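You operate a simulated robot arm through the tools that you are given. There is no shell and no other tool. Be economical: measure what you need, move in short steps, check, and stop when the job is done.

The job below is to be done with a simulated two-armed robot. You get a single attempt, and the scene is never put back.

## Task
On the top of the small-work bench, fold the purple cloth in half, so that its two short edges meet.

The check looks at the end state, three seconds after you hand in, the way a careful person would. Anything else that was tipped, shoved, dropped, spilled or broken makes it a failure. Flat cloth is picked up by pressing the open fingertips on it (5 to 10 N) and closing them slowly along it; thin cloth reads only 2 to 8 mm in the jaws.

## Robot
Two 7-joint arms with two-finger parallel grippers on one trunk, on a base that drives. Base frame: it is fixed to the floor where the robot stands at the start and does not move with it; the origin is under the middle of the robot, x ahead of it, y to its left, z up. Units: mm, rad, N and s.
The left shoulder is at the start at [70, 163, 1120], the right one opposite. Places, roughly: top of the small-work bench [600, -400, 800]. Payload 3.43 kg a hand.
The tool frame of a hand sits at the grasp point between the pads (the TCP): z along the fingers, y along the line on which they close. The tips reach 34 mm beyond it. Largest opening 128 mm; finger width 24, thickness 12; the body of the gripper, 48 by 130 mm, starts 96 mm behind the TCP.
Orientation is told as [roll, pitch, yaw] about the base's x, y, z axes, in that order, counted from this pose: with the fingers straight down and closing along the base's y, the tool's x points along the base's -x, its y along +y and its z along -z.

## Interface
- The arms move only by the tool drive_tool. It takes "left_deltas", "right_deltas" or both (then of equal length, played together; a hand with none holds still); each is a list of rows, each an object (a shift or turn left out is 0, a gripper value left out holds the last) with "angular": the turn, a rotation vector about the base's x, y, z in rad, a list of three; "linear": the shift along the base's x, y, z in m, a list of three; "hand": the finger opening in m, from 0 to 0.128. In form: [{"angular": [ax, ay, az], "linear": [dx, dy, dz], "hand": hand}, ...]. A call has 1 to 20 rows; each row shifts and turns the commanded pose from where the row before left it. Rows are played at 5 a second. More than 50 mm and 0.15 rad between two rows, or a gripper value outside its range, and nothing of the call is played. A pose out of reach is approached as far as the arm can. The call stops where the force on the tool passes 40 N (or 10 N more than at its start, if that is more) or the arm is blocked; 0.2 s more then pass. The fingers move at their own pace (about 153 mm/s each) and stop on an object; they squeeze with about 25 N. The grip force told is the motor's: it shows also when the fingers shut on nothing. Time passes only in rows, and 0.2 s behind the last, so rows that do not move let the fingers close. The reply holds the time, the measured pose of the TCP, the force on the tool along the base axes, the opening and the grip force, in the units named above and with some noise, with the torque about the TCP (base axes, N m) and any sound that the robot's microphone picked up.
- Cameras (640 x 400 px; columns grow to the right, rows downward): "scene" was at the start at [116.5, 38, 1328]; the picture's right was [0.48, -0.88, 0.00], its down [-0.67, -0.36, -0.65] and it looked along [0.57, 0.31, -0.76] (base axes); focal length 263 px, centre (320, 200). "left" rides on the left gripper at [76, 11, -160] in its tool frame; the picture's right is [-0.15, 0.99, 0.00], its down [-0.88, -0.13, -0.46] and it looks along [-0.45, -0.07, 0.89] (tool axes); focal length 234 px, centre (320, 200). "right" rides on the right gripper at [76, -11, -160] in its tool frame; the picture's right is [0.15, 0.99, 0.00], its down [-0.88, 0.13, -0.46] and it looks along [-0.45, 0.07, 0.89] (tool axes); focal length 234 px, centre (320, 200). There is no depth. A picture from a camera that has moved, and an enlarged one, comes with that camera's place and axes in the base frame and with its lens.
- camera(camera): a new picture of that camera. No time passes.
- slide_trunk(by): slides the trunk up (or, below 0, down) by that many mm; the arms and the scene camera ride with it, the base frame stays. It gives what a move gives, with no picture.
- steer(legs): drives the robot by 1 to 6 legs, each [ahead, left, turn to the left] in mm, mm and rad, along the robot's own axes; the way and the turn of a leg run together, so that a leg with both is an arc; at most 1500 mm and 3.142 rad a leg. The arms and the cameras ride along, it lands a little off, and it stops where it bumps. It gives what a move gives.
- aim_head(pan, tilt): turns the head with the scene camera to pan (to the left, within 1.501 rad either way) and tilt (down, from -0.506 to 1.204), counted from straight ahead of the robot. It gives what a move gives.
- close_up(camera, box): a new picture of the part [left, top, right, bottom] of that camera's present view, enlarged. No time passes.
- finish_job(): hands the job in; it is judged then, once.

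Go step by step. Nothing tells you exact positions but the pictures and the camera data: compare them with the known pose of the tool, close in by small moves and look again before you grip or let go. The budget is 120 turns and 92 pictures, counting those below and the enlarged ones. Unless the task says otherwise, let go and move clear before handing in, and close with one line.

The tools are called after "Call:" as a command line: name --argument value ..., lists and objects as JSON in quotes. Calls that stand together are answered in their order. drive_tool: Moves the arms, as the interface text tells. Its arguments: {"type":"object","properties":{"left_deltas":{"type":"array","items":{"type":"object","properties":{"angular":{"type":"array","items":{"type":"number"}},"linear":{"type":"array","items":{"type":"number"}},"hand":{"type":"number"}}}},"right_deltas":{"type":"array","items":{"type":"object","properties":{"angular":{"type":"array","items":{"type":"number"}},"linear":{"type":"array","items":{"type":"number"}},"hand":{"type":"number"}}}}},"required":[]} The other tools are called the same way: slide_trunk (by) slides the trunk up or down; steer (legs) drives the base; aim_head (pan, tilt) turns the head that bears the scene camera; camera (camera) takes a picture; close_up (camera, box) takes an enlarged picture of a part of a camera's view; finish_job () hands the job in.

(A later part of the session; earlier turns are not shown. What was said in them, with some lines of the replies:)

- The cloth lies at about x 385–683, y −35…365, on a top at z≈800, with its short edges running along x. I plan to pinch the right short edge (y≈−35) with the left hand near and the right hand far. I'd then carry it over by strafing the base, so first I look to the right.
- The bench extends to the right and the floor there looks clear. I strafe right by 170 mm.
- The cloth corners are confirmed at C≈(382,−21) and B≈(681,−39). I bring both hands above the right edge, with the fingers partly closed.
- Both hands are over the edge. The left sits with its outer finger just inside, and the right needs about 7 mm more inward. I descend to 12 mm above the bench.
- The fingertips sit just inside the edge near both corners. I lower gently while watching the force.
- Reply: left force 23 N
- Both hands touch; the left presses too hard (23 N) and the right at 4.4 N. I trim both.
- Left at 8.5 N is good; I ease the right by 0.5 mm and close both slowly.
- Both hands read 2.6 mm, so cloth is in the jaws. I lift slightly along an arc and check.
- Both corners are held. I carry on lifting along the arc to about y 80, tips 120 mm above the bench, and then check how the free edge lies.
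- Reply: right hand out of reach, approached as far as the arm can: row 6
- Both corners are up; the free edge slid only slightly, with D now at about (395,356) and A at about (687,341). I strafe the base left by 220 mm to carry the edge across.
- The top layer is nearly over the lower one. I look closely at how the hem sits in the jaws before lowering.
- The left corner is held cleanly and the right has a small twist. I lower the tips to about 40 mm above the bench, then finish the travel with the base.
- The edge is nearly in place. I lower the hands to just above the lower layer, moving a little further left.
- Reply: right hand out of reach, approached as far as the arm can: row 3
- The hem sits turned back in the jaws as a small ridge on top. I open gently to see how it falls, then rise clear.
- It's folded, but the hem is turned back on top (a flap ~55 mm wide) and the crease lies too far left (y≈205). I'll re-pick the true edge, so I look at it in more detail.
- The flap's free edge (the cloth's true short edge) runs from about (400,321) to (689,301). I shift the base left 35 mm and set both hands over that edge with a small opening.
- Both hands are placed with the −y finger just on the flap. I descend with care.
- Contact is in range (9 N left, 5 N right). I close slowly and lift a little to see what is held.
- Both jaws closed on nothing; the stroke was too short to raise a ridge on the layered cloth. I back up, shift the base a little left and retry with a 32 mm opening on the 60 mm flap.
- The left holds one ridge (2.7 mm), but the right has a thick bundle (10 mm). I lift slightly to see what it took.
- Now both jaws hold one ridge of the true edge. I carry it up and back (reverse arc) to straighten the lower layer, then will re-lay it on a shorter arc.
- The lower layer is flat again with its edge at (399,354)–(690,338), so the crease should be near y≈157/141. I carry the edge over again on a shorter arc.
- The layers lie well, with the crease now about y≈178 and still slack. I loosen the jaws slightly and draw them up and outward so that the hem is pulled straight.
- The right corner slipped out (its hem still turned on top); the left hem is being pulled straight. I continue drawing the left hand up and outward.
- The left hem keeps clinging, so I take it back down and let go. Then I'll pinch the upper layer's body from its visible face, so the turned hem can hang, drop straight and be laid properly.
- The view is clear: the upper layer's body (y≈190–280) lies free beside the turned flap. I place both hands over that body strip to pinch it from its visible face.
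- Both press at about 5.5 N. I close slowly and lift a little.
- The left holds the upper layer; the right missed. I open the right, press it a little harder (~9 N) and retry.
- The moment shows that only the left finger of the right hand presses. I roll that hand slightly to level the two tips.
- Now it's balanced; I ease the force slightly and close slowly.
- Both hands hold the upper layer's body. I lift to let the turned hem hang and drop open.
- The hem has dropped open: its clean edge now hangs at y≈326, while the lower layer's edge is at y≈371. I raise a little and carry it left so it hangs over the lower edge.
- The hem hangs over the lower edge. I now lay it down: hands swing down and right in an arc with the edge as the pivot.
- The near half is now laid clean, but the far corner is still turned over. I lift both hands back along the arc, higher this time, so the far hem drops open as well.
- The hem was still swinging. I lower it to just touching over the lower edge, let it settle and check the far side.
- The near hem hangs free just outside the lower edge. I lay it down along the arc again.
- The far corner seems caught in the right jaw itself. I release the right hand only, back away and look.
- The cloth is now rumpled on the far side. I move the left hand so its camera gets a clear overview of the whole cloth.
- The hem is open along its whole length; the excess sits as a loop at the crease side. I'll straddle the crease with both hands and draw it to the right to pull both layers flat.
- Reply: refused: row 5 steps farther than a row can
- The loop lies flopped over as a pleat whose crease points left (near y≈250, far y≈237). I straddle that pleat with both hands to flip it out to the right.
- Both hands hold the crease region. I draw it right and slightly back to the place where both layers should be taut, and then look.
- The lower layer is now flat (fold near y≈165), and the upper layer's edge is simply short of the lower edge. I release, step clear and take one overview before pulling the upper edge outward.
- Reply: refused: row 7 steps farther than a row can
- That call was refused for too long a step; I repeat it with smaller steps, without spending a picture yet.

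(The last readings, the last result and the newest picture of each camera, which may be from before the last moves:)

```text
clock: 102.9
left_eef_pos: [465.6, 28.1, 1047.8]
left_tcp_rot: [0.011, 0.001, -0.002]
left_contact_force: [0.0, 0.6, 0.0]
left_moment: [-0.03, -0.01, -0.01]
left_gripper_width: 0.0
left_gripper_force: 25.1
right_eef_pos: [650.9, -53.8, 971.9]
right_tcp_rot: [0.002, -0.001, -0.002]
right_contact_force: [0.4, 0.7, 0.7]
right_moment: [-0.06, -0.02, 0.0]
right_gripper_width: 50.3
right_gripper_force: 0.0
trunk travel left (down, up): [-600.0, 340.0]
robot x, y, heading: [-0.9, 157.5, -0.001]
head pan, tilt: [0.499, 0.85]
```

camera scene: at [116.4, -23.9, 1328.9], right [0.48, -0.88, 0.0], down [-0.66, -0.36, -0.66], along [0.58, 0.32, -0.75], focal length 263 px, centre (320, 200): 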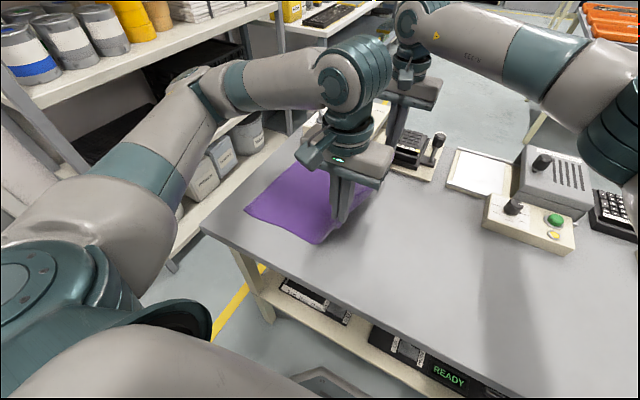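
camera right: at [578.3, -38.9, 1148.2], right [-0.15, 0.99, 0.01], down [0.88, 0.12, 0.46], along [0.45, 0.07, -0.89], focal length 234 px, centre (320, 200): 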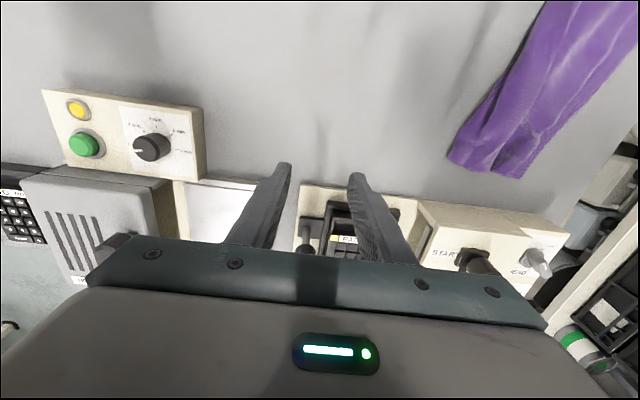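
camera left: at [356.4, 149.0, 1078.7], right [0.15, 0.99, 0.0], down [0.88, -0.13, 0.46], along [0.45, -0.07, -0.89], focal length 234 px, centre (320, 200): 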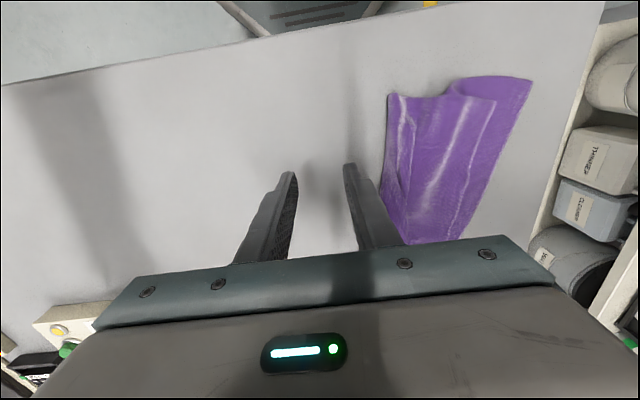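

Both hands are clear. I take the overview now.

Call:
close_up --camera "left" --box '[330, 50, 600, 240]'

```text
2.11 times, centred on (465, 145) of left
camera zoom: at [388.0, 37.0, 1206.6], right [0.15, 0.99, 0.01], down [0.88, -0.14, 0.45], along [0.45, -0.06, -0.89], focal length 493 px, centre (15, 316)
```

zoom: 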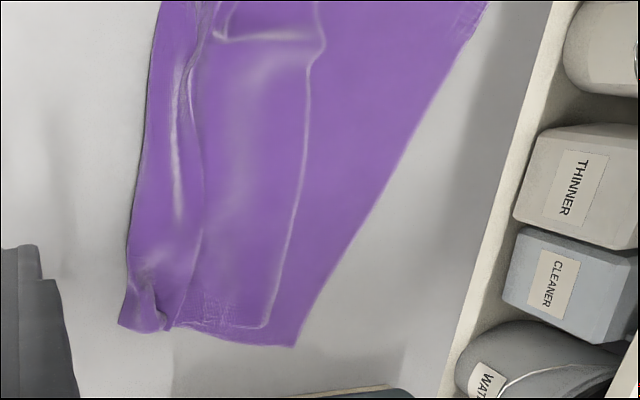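

Now the structure is clear: both edges are clean, with the upper edge from (360,247) to B (642,241) and the lower edge from D (400,377) to A (668,271). I'll pinch the upper layer just inside its edge, pull it out onto the lower edge, and then spread the jaws while pressing so it flattens.

Call:
drive_tool --left_deltas '[{"linear": [-0.0088, 0.0244, -0.0235], "angular": [-0.01, 0, 0], "hand": 0.036}, {"linear": [-0.0088, 0.0244, -0.0235]}, {"linear": [-0.0088, 0.0244, -0.0235]}, {"linear": [-0.0088, 0.0244, -0.0235]}, {"linear": [-0.0088, 0.0244, -0.0235]}, {"linear": [-0.0088, 0.0244, -0.0235]}, {"linear": [-0.0088, 0.0244, -0.0235]}, {"linear": [-0.0088, 0.0244, -0.0235]}, {}, {"linear": [0, 0, -0.014]}, {"linear": [0, 0, -0.005]}, {}]' --right_deltas '[{"linear": [-0.0051, 0.0332, -0.0138], "hand": 0.036}, {"linear": [-0.0051, 0.0332, -0.0138]}, {"linear": [-0.0051, 0.0332, -0.0138]}, {"linear": [-0.0051, 0.0332, -0.0138]}, {"linear": [-0.0051, 0.0332, -0.0138]}, {"linear": [-0.0051, 0.0332, -0.0138]}, {"linear": [-0.0051, 0.0332, -0.0138]}, {"linear": [-0.0051, 0.0332, -0.0138]}, {}, {"linear": [0, 0, -0.014]}, {"linear": [0, 0, -0.005]}, {}]'

```text
clock: 105.5
left_eef_pos: [396.2, 215.6, 836.8]
left_tcp_rot: [0.0, -0.003, -0.002]
left_contact_force: [0.4, -0.7, 6.0]
left_moment: [-0.16, 0.04, 0.0]
left_gripper_width: 35.7
left_gripper_force: 0.0
right_eef_pos: [611.7, 207.2, 845.0]
right_tcp_rot: [0.0, 0.0, -0.002]
right_contact_force: [0.2, 0.3, -0.5]
right_moment: [0.0, 0.02, 0.04]
right_gripper_width: 36.0
right_gripper_force: 0.1
trunk travel left (down, up): [-600.0, 340.0]
robot x, y, heading: [-2.7, 155.6, 0.001]
head pan, tilt: [0.499, 0.85]
```

Call:
drive_tool --left_deltas '[{"linear": [0, 0, 0.006]}, {"linear": [0, 0.007, 0]}, {"linear": [0, 0, -0.005]}, {"linear": [0, 0, -0.001]}, {"linear": [0, 0, -0.0005]}, {}]' --right_deltas '[{"linear": [0, 0.005, 0]}, {"linear": [0, 0, -0.004]}, {"linear": [0, 0, -0.002]}, {"linear": [0, 0, -0.001]}, {"linear": [0, 0, -0.001]}, {}]'

```text
clock: 106.9
left_eef_pos: [395.0, 222.0, 836.6]
left_tcp_rot: [0.003, -0.001, -0.002]
left_contact_force: [0.1, -0.3, 0.3]
left_moment: [-0.02, -0.03, -0.03]
left_gripper_width: 35.9
left_gripper_force: 0.0
right_eef_pos: [611.8, 214.1, 838.0]
right_tcp_rot: [0.001, 0.0, -0.002]
right_contact_force: [0.3, 0.5, 0.8]
right_moment: [-0.03, 0.0, 0.0]
right_gripper_width: 36.2
right_gripper_force: 0.0
trunk travel left (down, up): [-600.0, 340.0]
robot x, y, heading: [-1.2, 156.3, -0.007]
head pan, tilt: [0.499, 0.85]
```

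Call:
drive_tool --left_deltas '[{"linear": [0, 0, -0.0007]}, {"linear": [0, 0, -0.0006]}, {}]' --right_deltas '[{"linear": [0, 0, -0.001]}, {"linear": [0, 0, -0.0006]}, {}]'

```text
clock: 107.7
left_eef_pos: [394.7, 220.8, 836.3]
left_tcp_rot: [0.0, -0.001, 0.0]
left_contact_force: [-1.3, 0.0, 11.2]
left_moment: [-0.11, 0.12, -0.02]
left_gripper_width: 35.9
left_gripper_force: 0.0
right_eef_pos: [612.6, 213.2, 836.8]
right_tcp_rot: [0.002, -0.002, -0.002]
right_contact_force: [2.2, -1.0, 8.6]
right_moment: [-0.15, -0.11, 0.03]
right_gripper_width: 36.1
right_gripper_force: 0.5
trunk travel left (down, up): [-600.0, 340.0]
robot x, y, heading: [-2.5, 154.1, -0.005]
head pan, tilt: [0.499, 0.85]
```

Call:
drive_tool --left_deltas '[{}, {}, {}]' --right_deltas '[{"angular": [-0.01, 0, 0]}, {}, {}]'

```text
clock: 108.5
left_eef_pos: [395.5, 222.6, 836.9]
left_tcp_rot: [0.0, -0.001, -0.002]
left_contact_force: [-1.8, -1.1, 13.7]
left_moment: [-0.21, 0.08, -0.03]
left_gripper_width: 35.8
left_gripper_force: 0.1
right_eef_pos: [611.2, 214.1, 836.2]
right_tcp_rot: [-0.009, -0.003, -0.001]
right_contact_force: [1.9, 1.6, 10.3]
right_moment: [0.15, -0.13, -0.02]
right_gripper_width: 36.0
right_gripper_force: 0.4
trunk travel left (down, up): [-600.0, 340.0]
robot x, y, heading: [-3.9, 155.9, 0.002]
head pan, tilt: [0.499, 0.85]
```

Both press acceptably balanced. I close slowly and lift 15 mm.

Call:
drive_tool --left_deltas '[{"angular": [-0.005, 0, 0], "linear": [0, 0, 0.0001]}, {"hand": 0.033}, {"hand": 0.03}, {"hand": 0.027}, {"hand": 0.024}, {"hand": 0.021}, {"hand": 0.018}, {"hand": 0.015}, {"hand": 0.012}, {"hand": 0.009}, {"hand": 0.006}, {"hand": 0.003}, {"hand": 0.0}, {}, {}, {"linear": [0, 0, 0.008]}, {"linear": [0, 0, 0.008]}, {}]' --right_deltas '[{"angular": [0.004, 0, 0]}, {"hand": 0.033}, {"hand": 0.03}, {"hand": 0.027}, {"hand": 0.024}, {"hand": 0.021}, {"hand": 0.018}, {"hand": 0.015}, {"hand": 0.012}, {"hand": 0.009}, {"hand": 0.006}, {"hand": 0.003}, {"hand": 0.0}, {}, {}, {"linear": [0, 0, 0.008]}, {"linear": [0, 0, 0.008]}, {}]'

```text
clock: 112.3
left_eef_pos: [395.3, 224.7, 850.5]
left_tcp_rot: [-0.003, 0.0, 0.001]
left_contact_force: [0.8, -0.3, 0.3]
left_moment: [-0.01, 0.0, 0.04]
left_gripper_width: 1.7
left_gripper_force: 24.8
right_eef_pos: [612.4, 213.2, 852.4]
right_tcp_rot: [-0.004, 0.0, -0.002]
right_contact_force: [0.3, 0.4, -0.1]
right_moment: [-0.05, -0.01, -0.01]
right_gripper_width: 2.8
right_gripper_force: 25.2
trunk travel left (down, up): [-600.0, 340.0]
robot x, y, heading: [0.8, 152.2, -0.002]
head pan, tilt: [0.499, 0.85]
```

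Both hands hold the upper layer. I pull its edge out to the lower edge, turning the wrists to match its slant, keeping low.

Call:
drive_tool --left_deltas '[{"linear": [0.0037, 0.0147, 0.005], "angular": [0, 0, -0.044]}, {"linear": [0.0037, 0.0147, 0.005], "angular": [0, 0, -0.044]}, {"linear": [0.0037, 0.0147, 0], "angular": [0, 0, -0.044]}, {"linear": [0.0037, 0.0147, 0], "angular": [0, 0, -0.044]}, {"linear": [0.0037, 0.0147, 0], "angular": [0, 0, -0.044]}, {"linear": [0.0037, 0.0147, 0], "angular": [0, 0, -0.044]}, {"linear": [0.0037, 0.0147, 0], "angular": [0, 0, -0.044]}, {"linear": [0.0037, 0.0147, 0], "angular": [0, 0, -0.044]}, {"linear": [0, 0, -0.008]}, {"linear": [0, 0, -0.006]}, {}]' --right_deltas '[{"linear": [0.002, 0.0053, 0.005], "angular": [0, 0, -0.044]}, {"linear": [0.002, 0.0053, 0.005], "angular": [0, 0, -0.044]}, {"linear": [0.002, 0.0053, 0], "angular": [0, 0, -0.044]}, {"linear": [0.002, 0.0053, 0], "angular": [0, 0, -0.044]}, {"linear": [0.002, 0.0053, 0], "angular": [0, 0, -0.044]}, {"linear": [0.002, 0.0053, 0], "angular": [0, 0, -0.044]}, {"linear": [0.002, 0.0053, 0], "angular": [0, 0, -0.044]}, {"linear": [0.002, 0.0053, 0], "angular": [0, 0, -0.044]}, {"linear": [0, 0, -0.008]}, {"linear": [0, 0, -0.006]}, {}]'

```text
clock: 114.7
left_eef_pos: [424.2, 340.1, 847.7]
left_tcp_rot: [-0.003, 0.001, -0.351]
left_contact_force: [0.5, -1.1, 0.6]
left_moment: [0.02, 0.0, 0.03]
left_gripper_width: 1.6
left_gripper_force: 25.0
right_eef_pos: [625.1, 254.6, 846.2]
right_tcp_rot: [-0.005, -0.001, -0.353]
right_contact_force: [-0.3, 0.5, 0.5]
right_moment: [0.0, 0.05, -0.01]
right_gripper_width: 2.5
right_gripper_force: 24.9
trunk travel left (down, up): [-600.0, 340.0]
robot x, y, heading: [-0.5, 156.0, 0.003]
head pan, tilt: [0.499, 0.85]
```

I look once from the left hand before letting go.

Call:
camera --camera "left"

```text
1 pictures are left
camera left: at [356.6, 378.7, 1006.8], right [0.48, 0.88, 0.0], down [0.78, -0.43, 0.46], along [0.4, -0.22, -0.89], focal length 234 px, centre (320, 200)
```

left: 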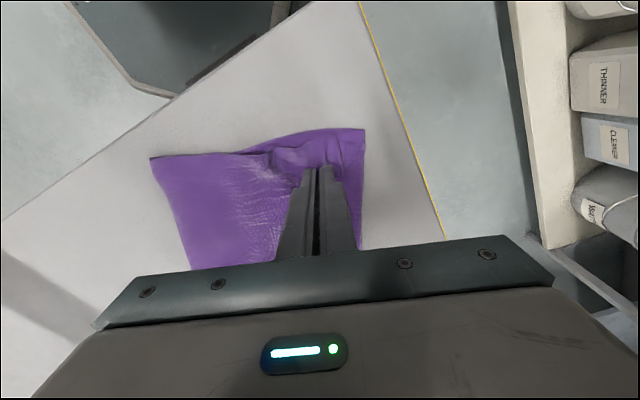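

The near upper edge is about 24 mm short of the lower edge, and the gathered ridge will give back about 18. I nudge the left hand outward 6 mm, press both down and spread the jaws slowly to flatten.

Call:
drive_tool --left_deltas '[{"linear": [0.002, 0.006, -0.003]}, {"linear": [0, 0, -0.004]}, {"linear": [0, 0, -0.002]}, {"linear": [0, 0, -0.001]}, {}]' --right_deltas '[{"linear": [0, 0, -0.003]}, {"linear": [0, 0, -0.003]}, {"linear": [0, 0, -0.001]}, {"linear": [0, 0, -0.001]}, {}]'

```text
clock: 115.9
left_eef_pos: [427.5, 345.8, 837.8]
left_tcp_rot: [-0.006, -0.001, -0.352]
left_contact_force: [0.7, 0.0, 0.7]
left_moment: [-0.02, 0.02, 0.03]
left_gripper_width: 2.1
left_gripper_force: 25.3
right_eef_pos: [628.2, 257.0, 837.6]
right_tcp_rot: [-0.004, -0.001, -0.354]
right_contact_force: [-0.4, -0.4, 0.5]
right_moment: [-0.02, 0.0, 0.03]
right_gripper_width: 2.7
right_gripper_force: 25.2
trunk travel left (down, up): [-600.0, 340.0]
robot x, y, heading: [-0.8, 157.1, -0.003]
head pan, tilt: [0.499, 0.85]
```

Call:
drive_tool --left_deltas '[{"linear": [0, 0, -0.001]}, {"linear": [0, 0, -0.0008]}, {}]' --right_deltas '[{"linear": [0, 0, -0.001]}, {"linear": [0, 0, -0.0008]}, {}]'

```text
clock: 116.7
left_eef_pos: [426.4, 346.3, 837.0]
left_tcp_rot: [-0.003, -0.002, -0.352]
left_contact_force: [1.9, -0.5, 5.0]
left_moment: [0.05, -0.09, 0.0]
left_gripper_width: 1.9
left_gripper_force: 25.2
right_eef_pos: [627.2, 256.6, 837.3]
right_tcp_rot: [-0.005, 0.001, -0.354]
right_contact_force: [0.6, 0.8, 0.4]
right_moment: [0.0, 0.02, 0.04]
right_gripper_width: 2.4
right_gripper_force: 25.5
trunk travel left (down, up): [-600.0, 340.0]
robot x, y, heading: [0.2, 156.8, 0.002]
head pan, tilt: [0.499, 0.85]
```

Call:
drive_tool --left_deltas '[{"linear": [0, 0, -0.0002]}, {}, {}]' --right_deltas '[{"linear": [0, 0, -0.0008]}, {"linear": [0, 0, -0.0004]}, {}]'

```text
clock: 117.5
left_eef_pos: [426.2, 344.3, 836.4]
left_tcp_rot: [-0.002, -0.001, -0.354]
left_contact_force: [1.7, 0.8, 6.8]
left_moment: [0.05, -0.08, 0.02]
left_gripper_width: 1.8
left_gripper_force: 25.2
right_eef_pos: [626.5, 256.1, 837.2]
right_tcp_rot: [-0.006, 0.001, -0.353]
right_contact_force: [0.4, -1.1, 3.1]
right_moment: [0.03, 0.02, 0.04]
right_gripper_width: 2.6
right_gripper_force: 24.9
trunk travel left (down, up): [-600.0, 340.0]
robot x, y, heading: [-0.2, 154.7, 0.001]
head pan, tilt: [0.499, 0.85]
```

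Call:
drive_tool --left_deltas '[{}, {"hand": 0.004}, {"hand": 0.007}, {"hand": 0.01}, {"hand": 0.013}, {"hand": 0.016}, {"hand": 0.019}, {"hand": 0.022}, {"hand": 0.025}, {"hand": 0.028}, {"hand": 0.031}, {"hand": 0.034}, {"hand": 0.037}, {"hand": 0.04}, {}]' --right_deltas '[{"linear": [0, 0, -0.0003]}, {"hand": 0.004}, {"hand": 0.007}, {"hand": 0.01}, {"hand": 0.013}, {"hand": 0.016}, {"hand": 0.019}, {"hand": 0.022}, {"hand": 0.025}, {"hand": 0.028}, {"hand": 0.031}, {"hand": 0.034}, {"hand": 0.037}, {"hand": 0.04}, {}]'

```text
clock: 120.7
left_eef_pos: [426.0, 345.4, 837.4]
left_tcp_rot: [-0.003, -0.003, -0.354]
left_contact_force: [0.9, 0.2, 3.0]
left_moment: [0.04, -0.02, 0.01]
left_gripper_width: 39.1
left_gripper_force: 0.1
right_eef_pos: [627.6, 255.1, 837.4]
right_tcp_rot: [-0.006, -0.002, -0.355]
right_contact_force: [0.0, -1.6, 7.9]
right_moment: [0.05, -0.06, -0.01]
right_gripper_width: 37.9
right_gripper_force: 0.0
trunk travel left (down, up): [-600.0, 340.0]
robot x, y, heading: [-1.6, 155.3, 0.001]
head pan, tilt: [0.499, 0.85]
```

The edges are spread. I lift clear, undo the wrist turn and go to the overview pose for the last picture.

Call:
drive_tool --left_deltas '[{"linear": [0, 0, 0.02]}, {"linear": [0, 0, 0.04]}, {"linear": [0, 0, 0.04]}, {"linear": [0.004, -0.03, 0.02], "angular": [0, 0, 0.04]}, {"linear": [0.004, -0.03, 0.02], "angular": [0, 0, 0.04]}, {"linear": [0.004, -0.03, 0.02], "angular": [0, 0, 0.04]}, {"linear": [0.004, -0.03, 0.02], "angular": [0, 0, 0.04], "hand": 0.0}, {"linear": [0.004, -0.03, 0.01], "angular": [0, 0, 0.04]}, {"linear": [0.004, -0.03, 0.01], "angular": [0, 0, 0.04]}, {"linear": [0.004, -0.03, 0.01], "angular": [0, 0, 0.04]}, {"linear": [0.004, -0.03, 0], "angular": [0, 0, 0.04]}, {"linear": [0.004, -0.03, 0], "angular": [0, 0, 0.034]}, {"linear": [0.004, -0.035, 0]}, {"linear": [0, -0.02, 0]}, {}]' --right_deltas '[{"linear": [0, 0, 0.02]}, {"linear": [0, 0, 0.04]}, {"linear": [0, 0, 0.04]}, {"linear": [0.003, -0.034, 0.01], "angular": [0, 0, 0.04]}, {"linear": [0.003, -0.034, 0.01], "angular": [0, 0, 0.04]}, {"linear": [0.003, -0.034, 0], "angular": [0, 0, 0.04]}, {"linear": [0.003, -0.034, 0], "angular": [0, 0, 0.04]}, {"linear": [0.003, -0.034, 0], "angular": [0, 0, 0.04]}, {"linear": [0.003, -0.034, 0], "angular": [0, 0, 0.04]}, {"linear": [0.003, -0.034, 0], "angular": [0, 0, 0.04]}, {"linear": [0.003, -0.034, 0], "angular": [0, 0, 0.04]}, {"linear": [0, -0.034, 0], "angular": [0, 0, 0.034]}, {}, {}, {}]'

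```text
clock: 123.9
left_eef_pos: [466.1, 21.0, 1048.2]
left_tcp_rot: [-0.005, -0.001, -0.002]
left_contact_force: [0.0, 0.5, -0.3]
left_moment: [-0.01, 0.02, -0.01]
left_gripper_width: 0.0
left_gripper_force: 25.2
right_eef_pos: [650.9, -48.4, 955.9]
right_tcp_rot: [-0.006, 0.001, 0.0]
right_contact_force: [0.1, -0.1, -0.1]
right_moment: [0.04, -0.02, 0.0]
right_gripper_width: 40.0
right_gripper_force: 0.1
trunk travel left (down, up): [-600.0, 340.0]
robot x, y, heading: [0.9, 158.8, 0.001]
head pan, tilt: [0.499, 0.85]
```

Call:
close_up --camera "left" --box '[320, 0, 600, 240]'

```text
1.67 times, centred on (460, 120) of left
camera zoom: at [390.5, 33.9, 1206.8], right [0.15, 0.99, 0.0], down [0.88, -0.13, 0.46], along [0.45, -0.07, -0.89], focal length 390 px, centre (87, 333)
```

zoom: 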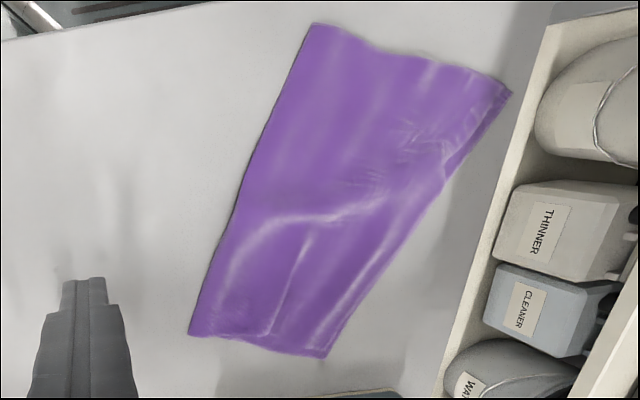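

The last view shows the cloth folded in half, its short edges together and the corners stacked near (414,411) and (672,283), with only a slight ripple left on the far side. Both hands are clear and nothing else looks disturbed, so I hand in.

Call:
finish_job

```text
The job is handed in.
```

I handed in the purple cloth folded in half on the bench, with its two short edges meeting to within about 10 mm and a slight wrinkle left on the far side. It ended up turned about 20 degrees from where it lay, with one near corner close to the bench's left edge. As far as I could see, nothing else was moved.
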